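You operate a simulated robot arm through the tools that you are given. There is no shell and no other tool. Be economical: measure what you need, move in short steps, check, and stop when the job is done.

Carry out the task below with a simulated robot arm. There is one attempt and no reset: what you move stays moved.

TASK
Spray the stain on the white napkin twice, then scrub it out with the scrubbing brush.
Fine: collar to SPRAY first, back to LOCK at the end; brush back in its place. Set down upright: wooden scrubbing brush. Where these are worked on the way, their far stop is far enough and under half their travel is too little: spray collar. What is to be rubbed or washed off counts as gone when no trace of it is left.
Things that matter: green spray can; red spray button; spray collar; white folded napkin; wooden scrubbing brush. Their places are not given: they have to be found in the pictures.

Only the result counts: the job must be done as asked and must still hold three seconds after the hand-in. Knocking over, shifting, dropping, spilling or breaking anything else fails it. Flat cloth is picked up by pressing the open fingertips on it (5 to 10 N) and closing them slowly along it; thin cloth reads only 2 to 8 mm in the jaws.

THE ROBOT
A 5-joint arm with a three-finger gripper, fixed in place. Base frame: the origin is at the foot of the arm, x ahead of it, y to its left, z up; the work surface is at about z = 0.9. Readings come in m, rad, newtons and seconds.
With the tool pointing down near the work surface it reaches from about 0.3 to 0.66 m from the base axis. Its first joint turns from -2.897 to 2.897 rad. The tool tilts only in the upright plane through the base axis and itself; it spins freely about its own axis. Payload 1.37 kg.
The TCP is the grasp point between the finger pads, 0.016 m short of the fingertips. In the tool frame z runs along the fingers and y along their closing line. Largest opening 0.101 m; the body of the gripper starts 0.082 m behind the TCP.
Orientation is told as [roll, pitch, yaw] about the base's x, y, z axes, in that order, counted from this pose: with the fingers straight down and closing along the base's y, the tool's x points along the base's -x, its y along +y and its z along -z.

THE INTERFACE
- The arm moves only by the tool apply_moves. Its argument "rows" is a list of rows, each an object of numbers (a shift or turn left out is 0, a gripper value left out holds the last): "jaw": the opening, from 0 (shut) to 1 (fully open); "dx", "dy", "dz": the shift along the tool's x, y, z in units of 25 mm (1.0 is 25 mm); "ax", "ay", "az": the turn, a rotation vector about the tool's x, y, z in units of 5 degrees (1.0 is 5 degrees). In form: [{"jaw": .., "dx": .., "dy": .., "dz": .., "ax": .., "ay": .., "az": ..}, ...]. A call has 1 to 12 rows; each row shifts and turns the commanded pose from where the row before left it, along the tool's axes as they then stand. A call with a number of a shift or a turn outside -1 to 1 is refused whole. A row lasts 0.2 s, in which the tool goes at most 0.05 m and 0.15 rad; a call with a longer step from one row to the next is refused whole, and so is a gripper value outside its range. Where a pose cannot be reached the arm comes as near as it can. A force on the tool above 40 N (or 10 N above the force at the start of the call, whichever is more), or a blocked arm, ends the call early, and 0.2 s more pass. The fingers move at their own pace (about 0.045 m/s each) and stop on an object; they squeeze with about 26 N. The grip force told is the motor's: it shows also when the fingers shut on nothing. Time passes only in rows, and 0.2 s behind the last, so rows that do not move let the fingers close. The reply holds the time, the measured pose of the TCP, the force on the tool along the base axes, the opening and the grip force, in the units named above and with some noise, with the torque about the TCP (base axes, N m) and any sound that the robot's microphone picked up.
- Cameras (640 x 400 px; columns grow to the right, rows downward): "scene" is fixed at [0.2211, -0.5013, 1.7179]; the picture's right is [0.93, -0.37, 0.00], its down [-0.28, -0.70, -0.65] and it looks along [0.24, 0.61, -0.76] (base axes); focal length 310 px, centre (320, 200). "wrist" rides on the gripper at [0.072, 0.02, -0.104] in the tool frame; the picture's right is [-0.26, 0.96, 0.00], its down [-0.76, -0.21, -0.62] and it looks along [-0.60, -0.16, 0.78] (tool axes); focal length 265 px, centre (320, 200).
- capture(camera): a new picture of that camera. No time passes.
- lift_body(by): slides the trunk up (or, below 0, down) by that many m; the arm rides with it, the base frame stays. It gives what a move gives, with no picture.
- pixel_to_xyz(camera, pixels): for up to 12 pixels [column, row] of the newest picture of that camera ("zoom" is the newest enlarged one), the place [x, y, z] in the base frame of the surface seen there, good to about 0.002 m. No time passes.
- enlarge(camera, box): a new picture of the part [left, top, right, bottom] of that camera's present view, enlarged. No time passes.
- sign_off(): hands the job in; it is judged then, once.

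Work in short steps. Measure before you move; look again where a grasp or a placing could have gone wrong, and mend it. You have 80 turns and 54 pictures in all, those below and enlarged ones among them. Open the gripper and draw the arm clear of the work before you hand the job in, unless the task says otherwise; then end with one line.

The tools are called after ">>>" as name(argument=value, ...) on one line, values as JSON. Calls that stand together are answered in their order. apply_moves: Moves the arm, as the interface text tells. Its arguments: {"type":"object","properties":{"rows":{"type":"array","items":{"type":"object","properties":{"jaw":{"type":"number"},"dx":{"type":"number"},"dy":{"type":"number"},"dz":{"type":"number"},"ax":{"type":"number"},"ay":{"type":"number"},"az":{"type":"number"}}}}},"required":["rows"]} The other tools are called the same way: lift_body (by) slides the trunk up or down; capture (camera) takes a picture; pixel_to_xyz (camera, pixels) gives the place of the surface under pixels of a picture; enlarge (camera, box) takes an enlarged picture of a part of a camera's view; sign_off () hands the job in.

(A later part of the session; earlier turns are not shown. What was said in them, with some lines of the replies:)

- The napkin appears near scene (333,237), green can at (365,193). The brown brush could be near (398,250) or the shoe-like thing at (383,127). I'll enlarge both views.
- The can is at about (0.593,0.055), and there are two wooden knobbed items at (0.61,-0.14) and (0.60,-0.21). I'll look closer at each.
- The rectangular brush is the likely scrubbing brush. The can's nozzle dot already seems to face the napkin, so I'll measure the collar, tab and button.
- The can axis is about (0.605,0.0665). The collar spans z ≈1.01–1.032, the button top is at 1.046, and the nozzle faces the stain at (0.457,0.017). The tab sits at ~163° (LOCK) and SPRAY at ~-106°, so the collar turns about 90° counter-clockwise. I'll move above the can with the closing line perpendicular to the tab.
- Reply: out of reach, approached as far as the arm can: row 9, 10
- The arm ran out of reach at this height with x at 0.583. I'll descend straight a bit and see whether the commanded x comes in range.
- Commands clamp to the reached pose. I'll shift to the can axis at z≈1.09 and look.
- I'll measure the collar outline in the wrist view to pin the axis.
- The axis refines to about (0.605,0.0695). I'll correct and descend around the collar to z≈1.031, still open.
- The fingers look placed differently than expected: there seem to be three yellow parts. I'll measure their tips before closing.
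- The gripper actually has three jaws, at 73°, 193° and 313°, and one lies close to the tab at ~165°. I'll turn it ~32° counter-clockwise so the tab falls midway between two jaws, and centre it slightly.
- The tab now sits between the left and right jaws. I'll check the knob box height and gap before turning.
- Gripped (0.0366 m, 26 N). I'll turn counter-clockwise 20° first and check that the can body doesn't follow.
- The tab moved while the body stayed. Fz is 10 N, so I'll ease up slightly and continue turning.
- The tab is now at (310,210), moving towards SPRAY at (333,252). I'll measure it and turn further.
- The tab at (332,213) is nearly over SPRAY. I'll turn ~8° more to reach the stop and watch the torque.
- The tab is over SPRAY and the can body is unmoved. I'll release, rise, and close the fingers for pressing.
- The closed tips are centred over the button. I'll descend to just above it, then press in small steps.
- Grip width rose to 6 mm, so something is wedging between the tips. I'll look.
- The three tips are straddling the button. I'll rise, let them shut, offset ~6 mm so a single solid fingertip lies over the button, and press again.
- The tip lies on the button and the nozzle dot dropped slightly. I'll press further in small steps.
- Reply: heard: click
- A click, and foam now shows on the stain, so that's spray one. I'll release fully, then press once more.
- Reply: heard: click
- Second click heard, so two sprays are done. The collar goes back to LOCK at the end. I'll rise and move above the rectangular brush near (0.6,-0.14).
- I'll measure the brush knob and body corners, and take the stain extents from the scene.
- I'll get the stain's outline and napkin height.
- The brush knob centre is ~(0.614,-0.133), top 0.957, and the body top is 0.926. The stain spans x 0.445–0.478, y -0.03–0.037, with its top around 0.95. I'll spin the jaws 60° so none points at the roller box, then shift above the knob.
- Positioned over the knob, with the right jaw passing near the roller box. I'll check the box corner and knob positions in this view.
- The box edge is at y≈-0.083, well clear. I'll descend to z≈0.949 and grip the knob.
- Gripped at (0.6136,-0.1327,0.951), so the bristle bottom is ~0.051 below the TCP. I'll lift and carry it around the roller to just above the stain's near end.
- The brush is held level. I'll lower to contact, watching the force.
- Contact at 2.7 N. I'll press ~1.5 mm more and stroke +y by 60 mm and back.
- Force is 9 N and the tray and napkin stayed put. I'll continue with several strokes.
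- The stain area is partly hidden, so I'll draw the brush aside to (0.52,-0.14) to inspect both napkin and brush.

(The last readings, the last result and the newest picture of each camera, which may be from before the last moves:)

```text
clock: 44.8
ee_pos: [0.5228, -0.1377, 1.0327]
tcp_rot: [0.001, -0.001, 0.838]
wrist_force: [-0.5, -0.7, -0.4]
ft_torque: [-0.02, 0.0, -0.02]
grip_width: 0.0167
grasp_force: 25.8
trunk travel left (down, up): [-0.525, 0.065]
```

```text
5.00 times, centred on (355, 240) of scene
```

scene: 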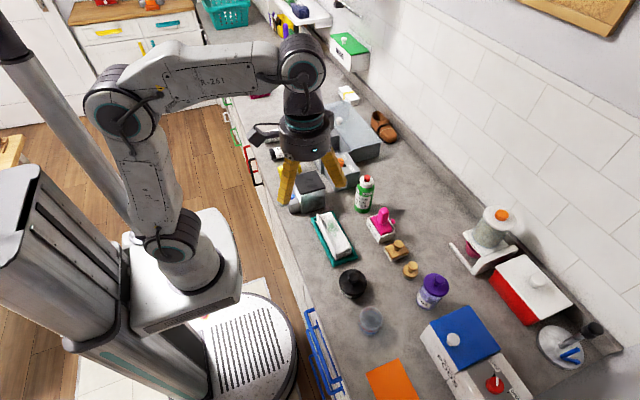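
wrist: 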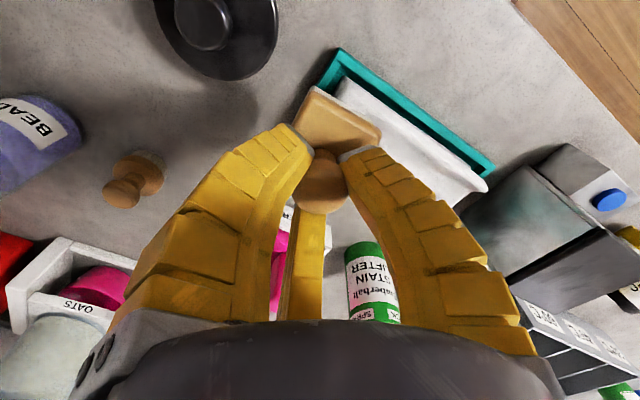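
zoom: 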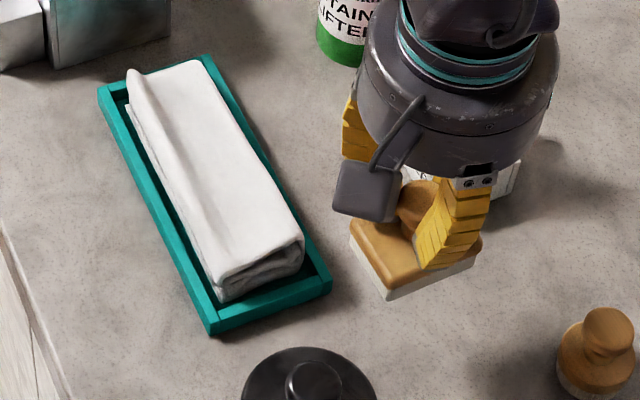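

The stain looks gone. I'll verify close up.

>>> enlarge(camera="scene", box=[320, 208, 365, 264])

>>> capture(camera="wrist")

```text
7.14 times, centred on (342, 236) of scene
```

zoom: 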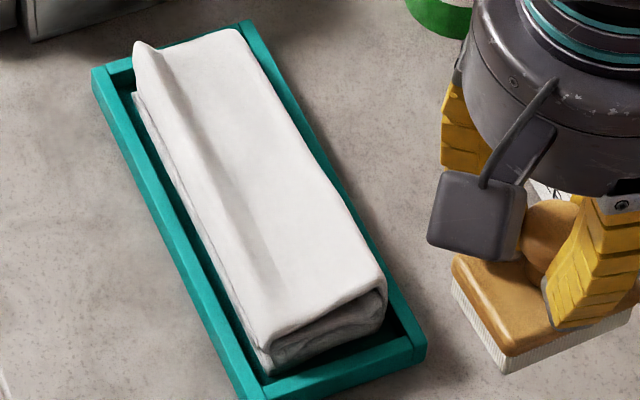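

```text
15 pictures are left
```

wrist: 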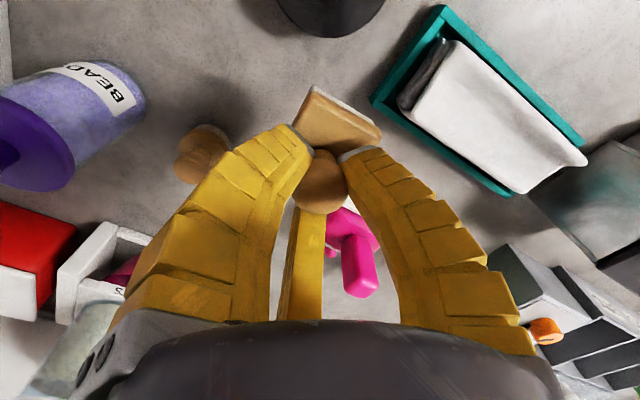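

The napkin is spotless. I'll check the brush's orientation in the grip.

>>> pixel_to_xyz(camera="zoom", pixels=[[458, 260], [502, 348], [632, 304], [500, 366], [455, 285], [502, 310]])

```text
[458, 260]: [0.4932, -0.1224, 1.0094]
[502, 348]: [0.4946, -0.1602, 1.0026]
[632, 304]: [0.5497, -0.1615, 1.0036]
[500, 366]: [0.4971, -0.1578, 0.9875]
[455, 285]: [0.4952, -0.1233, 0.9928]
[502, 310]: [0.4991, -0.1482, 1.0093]
```

The brush is slightly tilted in the grip (the -y side ~5 mm low) but not turned. I'll carry it back over its spot and lower to near contact.

>>> apply_moves(rows=[{"dx": -0.653, "dy": -0.636}, {"dx": -0.653, "dy": -0.636}, {"dx": -0.653, "dy": -0.636}, {"dx": -0.653, "dy": -0.636}, {}, {"dz": 1}, {"dz": 1}, {"dz": 0.7}, {"dz": 0.15}, {}])

>>> enlarge(camera="scene", box=[363, 200, 433, 280])

```text
clock: 47.0
ee_pos: [0.6137, -0.1334, 0.9595]
tcp_rot: [0.0, -0.001, 0.837]
wrist_force: [0.3, 0.0, -0.4]
ft_torque: [0.04, 0.02, 0.01]
grip_width: 0.0168
grasp_force: 26.1
trunk travel left (down, up): [-0.525, 0.065]
```

```text
5.00 times, centred on (398, 240) of scene
```

zoom: 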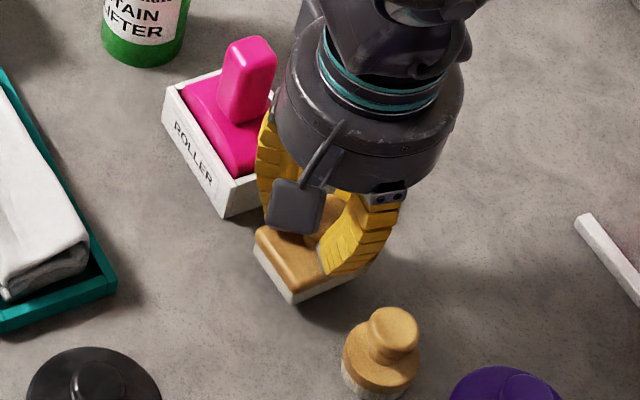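

It lines up with the original place. I'll lower to contact in small steps, pressing lightly to level it.

>>> apply_moves(rows=[{"dz": 0.1}, {"dz": 0.08}, {"dz": 0.08}, {}])

```text
clock: 48.0
ee_pos: [0.6128, -0.1328, 0.9539]
tcp_rot: [0.001, -0.001, 0.837]
wrist_force: [-0.7, 1.0, -0.7]
ft_torque: [0.01, -0.01, -0.02]
grip_width: 0.0167
grasp_force: 26.6
trunk travel left (down, up): [-0.525, 0.065]
```

>>> apply_moves(rows=[{"dz": 0.06}, {"dz": 0.06}, {"dz": 0.06}, {}])

```text
clock: 49.0
ee_pos: [0.6137, -0.1336, 0.9489]
tcp_rot: [0.0, 0.001, 0.838]
wrist_force: [-0.3, 0.7, 0.3]
ft_torque: [-0.02, -0.03, -0.02]
grip_width: 0.0166
grasp_force: 26.3
trunk travel left (down, up): [-0.525, 0.065]
```

Still no contact, since the brush slid up a little in the grip. I'll continue down gently.

>>> apply_moves(rows=[{"dz": 0.06}, {"dz": 0.06}, {}])

>>> enlarge(camera="scene", box=[378, 225, 418, 275])

```text
clock: 49.8
ee_pos: [0.6121, -0.1328, 0.9485]
tcp_rot: [-0.003, -0.003, 0.838]
wrist_force: [2.1, 1.6, 9.7]
ft_torque: [-0.03, 0.04, -0.02]
grip_width: 0.0194
grasp_force: 25.5
trunk travel left (down, up): [-0.525, 0.065]
```

```text
8.00 times, centred on (398, 250) of scene
```

zoom: 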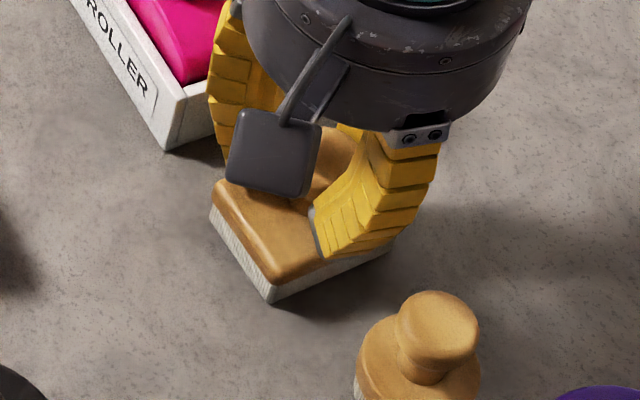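

Firm contact at 9.7 N and the brush is flat on the counter. I'll ease up slightly, open, and rise straight.

>>> apply_moves(rows=[{"dz": -0.06}, {"jaw": 0.3}, {"jaw": 0.42}, {}, {"dz": -0.6}, {"dz": -0.9}, {"dz": -0.9}, {"dz": -0.9}, {}])

>>> enlarge(camera="scene", box=[343, 180, 433, 290])

```text
clock: 51.8
ee_pos: [0.6117, -0.1334, 1.0311]
tcp_rot: [0.0, 0.001, 0.838]
wrist_force: [0.1, 0.3, -0.5]
ft_torque: [-0.02, -0.02, -0.01]
grip_width: 0.0466
grasp_force: 3.7
trunk travel left (down, up): [-0.525, 0.065]
```

```text
3.64 times, centred on (388, 235) of scene
```

zoom: 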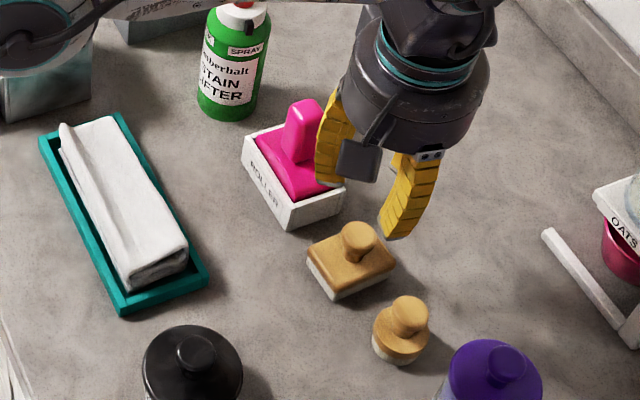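

The brush stands upright in its place. Next I'll return to the can at a safe height, with the yaw set for the collar grip (1.885).

>>> apply_moves(rows=[{"dx": 0.45, "dy": 0.5, "dz": -0.85, "jaw": 0.6}, {"dx": 0.45, "dy": 0.5, "dz": -0.85}, {"dx": 0.45, "dy": 0.5, "dz": -0.85}, {"dx": -0.743, "dy": 0.669}, {"dx": -0.743, "dy": 0.669}, {"dx": -0.743, "dy": 0.669}, {"dx": -0.743, "dy": 0.669}, {"dx": -0.743, "dy": 0.669}, {"dx": -0.743, "dy": 0.669}, {"dx": -0.743, "dy": 0.669}, {"dx": -0.743, "dy": 0.669}])

>>> apply_moves(rows=[{"az": -1}, {"az": -1}, {"az": -1}, {"az": -1}, {"az": -1}, {"az": -1}, {"az": -1}, {"az": -1}, {"az": -1}, {"az": -1}, {"az": -1}, {"az": -1}])

```text
clock: 54.2
ee_pos: [0.5632, 0.0681, 1.095]
tcp_rot: [-0.001, 0.0, 0.838]
wrist_force: [0.1, 0.0, 0.8]
ft_torque: [-0.02, 0.0, 0.03]
grip_width: 0.064
grasp_force: 3.4
trunk travel left (down, up): [-0.525, 0.065]
```

```text
clock: 56.8
ee_pos: [0.5623, 0.0676, 1.0952]
tcp_rot: [0.0, 0.001, 1.888]
wrist_force: [-0.7, 0.4, 0.5]
ft_torque: [0.01, 0.01, 0.06]
grip_width: 0.064
grasp_force: 2.7
trunk travel left (down, up): [-0.525, 0.065]
```

I'll shift onto the can axis (0.605,0.0695).

>>> apply_moves(rows=[{"dx": 0.228, "dy": -0.825, "jaw": 0.7}, {"dx": 0.228, "dy": -0.825}, {"dz": 0.2}, {}])

>>> capture(camera="wrist")

>>> pixel_to_xyz(camera="wrist", pixels=[[322, 135], [310, 130], [330, 98], [325, 155]])

```text
clock: 57.8
ee_pos: [0.6047, 0.0698, 1.089]
tcp_rot: [-0.001, 0.001, 1.885]
wrist_force: [0.0, 0.3, 0.4]
ft_torque: [0.0, 0.01, 0.04]
grip_width: 0.0733
grasp_force: 2.1
trunk travel left (down, up): [-0.525, 0.065]
```

```text
11 pictures are left
```

wrist: 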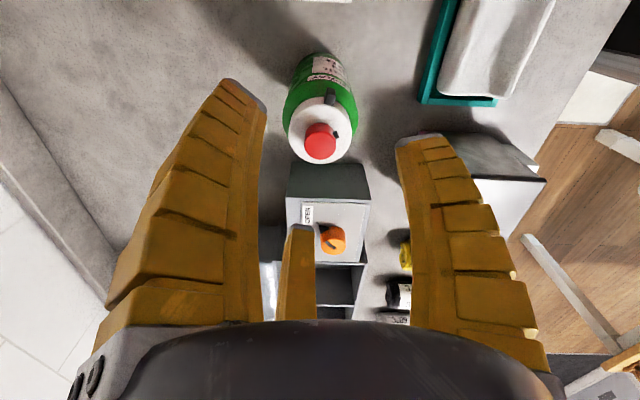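

```text
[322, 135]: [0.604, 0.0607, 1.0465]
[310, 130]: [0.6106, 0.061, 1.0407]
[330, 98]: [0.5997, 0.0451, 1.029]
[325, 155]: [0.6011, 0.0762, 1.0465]
```

Same view as after the first turn. I'll descend around the collar and grip.

>>> apply_moves(rows=[{"dz": 0.8}, {"dz": 0.8}, {"dz": 0.72}, {}, {"jaw": 0.5}, {"jaw": 0.35}, {"jaw": 0.2}, {}, {}])

>>> apply_moves(rows=[{"az": 1}, {"az": 1}, {"az": 1}, {"az": 1}, {"az": 1}, {"az": 1}, {}])

>>> enlarge(camera="scene", box=[345, 170, 385, 220])

```text
clock: 59.8
ee_pos: [0.6047, 0.0691, 1.0324]
tcp_rot: [-0.001, -0.003, 1.884]
wrist_force: [-1.2, 0.7, 6.8]
ft_torque: [-0.13, 0.13, -0.01]
grip_width: 0.0371
grasp_force: 25.9
trunk travel left (down, up): [-0.525, 0.065]
```

```text
clock: 61.4
ee_pos: [0.606, 0.0688, 1.0319]
tcp_rot: [-0.003, -0.001, 1.36]
wrist_force: [-1.4, 1.8, 8.1]
ft_torque: [-0.06, 0.0, 0.03]
grip_width: 0.0368
grasp_force: 25.6
trunk travel left (down, up): [-0.525, 0.065]
```

```text
8.00 times, centred on (365, 195) of scene
```

zoom: 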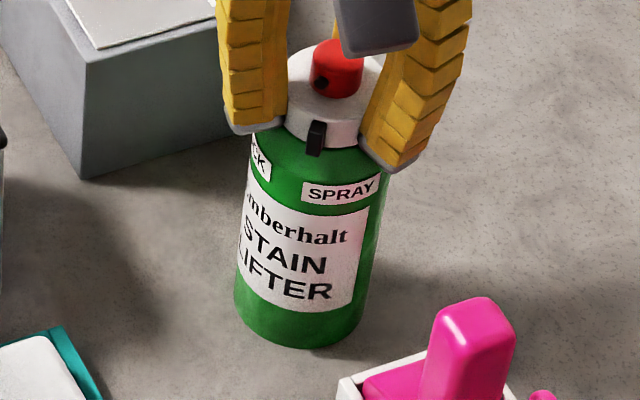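

The collar turns back with the body still. I'll continue 60°.

>>> apply_moves(rows=[{"az": 1, "dz": -0.03}, {"az": 1}, {"az": 1}, {"az": 1}, {"az": 1}, {"az": 1}, {"az": 1}, {"az": 1}, {"az": 1}, {"az": 1}, {"az": 1}, {"az": 1}])

>>> enlarge(camera="scene", box=[345, 170, 385, 220])

```text
clock: 64.0
ee_pos: [0.6058, 0.0701, 1.0339]
tcp_rot: [0.0, 0.001, 0.311]
wrist_force: [-1.7, 1.2, 2.8]
ft_torque: [-0.05, 0.15, 0.01]
grip_width: 0.0359
grasp_force: 25.7
trunk travel left (down, up): [-0.525, 0.065]
```

```text
8.00 times, centred on (365, 195) of scene
```

zoom: 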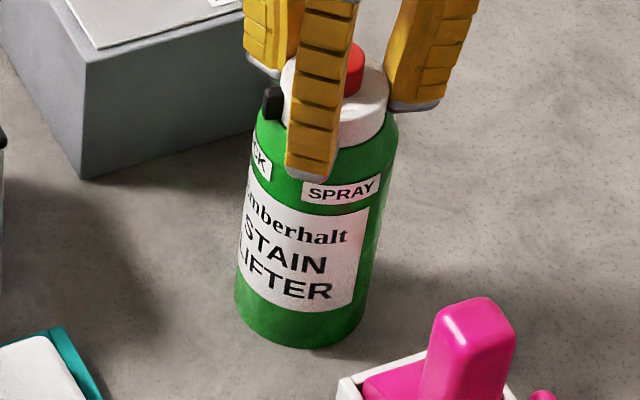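

The tab at (272,102) is essentially back at its LOCK position (270,100). I'll add 4° to seat it on the stop, then release and rise.

>>> apply_moves(rows=[{"az": 0.8}, {}])

>>> apply_moves(rows=[{"jaw": 0.45}, {"jaw": 0.65}, {}, {"dz": -0.8}, {"dz": -0.8}, {"dz": -0.8}, {}])

>>> enlarge(camera="scene", box=[345, 170, 385, 220])

>>> pixel_to_xyz(camera="zoom", pixels=[[270, 100], [320, 82], [340, 190]])

```text
clock: 64.6
ee_pos: [0.6058, 0.0693, 1.0332]
tcp_rot: [-0.001, 0.003, 0.243]
wrist_force: [-1.6, 1.5, 3.9]
ft_torque: [0.0, 0.14, 0.01]
grip_width: 0.0356
grasp_force: 26.6
trunk travel left (down, up): [-0.525, 0.065]
```

```text
clock: 66.2
ee_pos: [0.606, 0.0693, 1.0926]
tcp_rot: [0.0, 0.001, 0.245]
wrist_force: [0.1, 0.0, 0.2]
ft_torque: [0.0, 0.02, -0.01]
grip_width: 0.0687
grasp_force: 2.2
trunk travel left (down, up): [-0.525, 0.065]
```

```text
8.00 times, centred on (365, 195) of scene
```

zoom: 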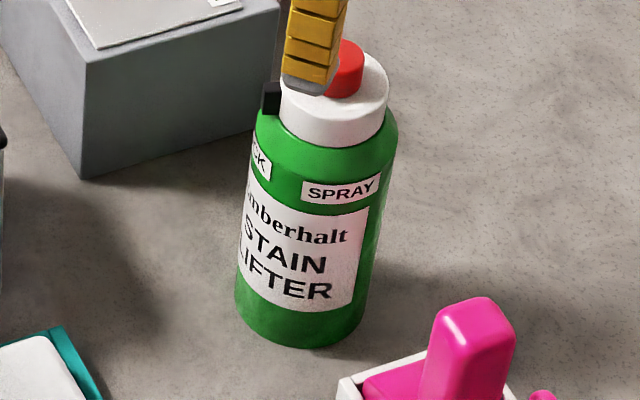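

```text
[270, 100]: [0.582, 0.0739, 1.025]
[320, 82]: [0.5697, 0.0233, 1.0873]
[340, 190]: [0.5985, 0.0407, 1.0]
```

The tab is exactly at the original LOCK place (0.582,0.074). I'll draw the arm back and up, then take a final look.

>>> apply_moves(rows=[{"dx": 0.6, "dz": -0.6}, {"dx": 0.9, "dz": -0.9}, {"dx": 0.9, "dz": -0.9}, {"dx": 0.9, "dz": -0.9}, {"dx": 0.9, "dz": -0.9}, {"dx": 0.9, "dz": -0.9}, {"dx": 0.9, "dz": -0.9}, {"dx": 0.9}, {}, {}])

>>> enlarge(camera="scene", box=[290, 160, 450, 290])

>>> enlarge(camera="scene", box=[378, 232, 428, 284])

>>> enlarge(camera="scene", box=[310, 205, 355, 265])

```text
clock: 68.4
ee_pos: [0.4371, 0.0266, 1.2423]
tcp_rot: [0.001, -0.001, 0.244]
wrist_force: [-0.2, -0.7, 0.5]
ft_torque: [0.0, -0.05, 0.0]
grip_width: 0.0686
grasp_force: 2.4
trunk travel left (down, up): [-0.525, 0.065]
```

```text
3.08 times, centred on (370, 225) of scene
```

zoom: 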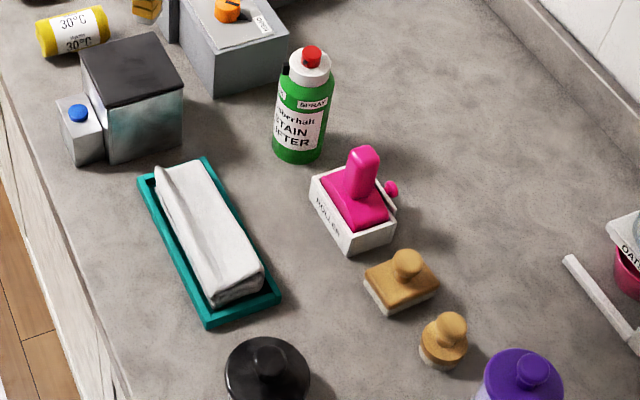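

```text
7.69 times, centred on (403, 258) of scene
```

zoom: 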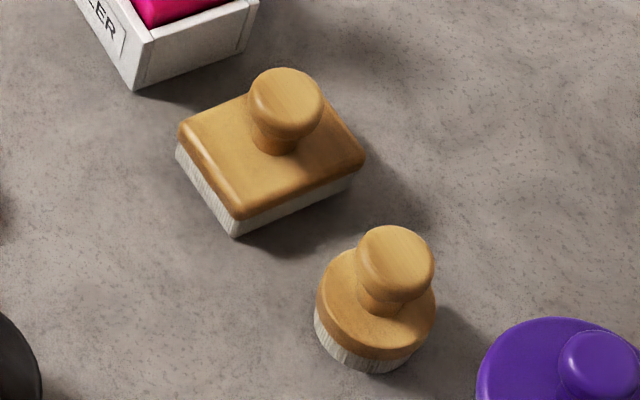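

```text
6.67 times, centred on (332, 235) of scene
```

zoom: 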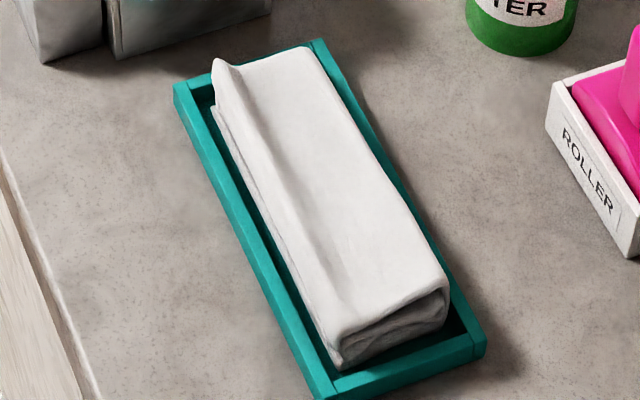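

The napkin is spotless, the brush is upright within ~2 mm of its old spot, the collar is at LOCK, and the arm is clear. I'm handing in.

>>> sign_off()

```text
The job is handed in.
```

I sprayed the stain twice and scrubbed it out with the rectangular of the two wooden brushes; no trace shows on the napkin, the collar is back at LOCK, the brush stands upright in its place, and the job is handed in.
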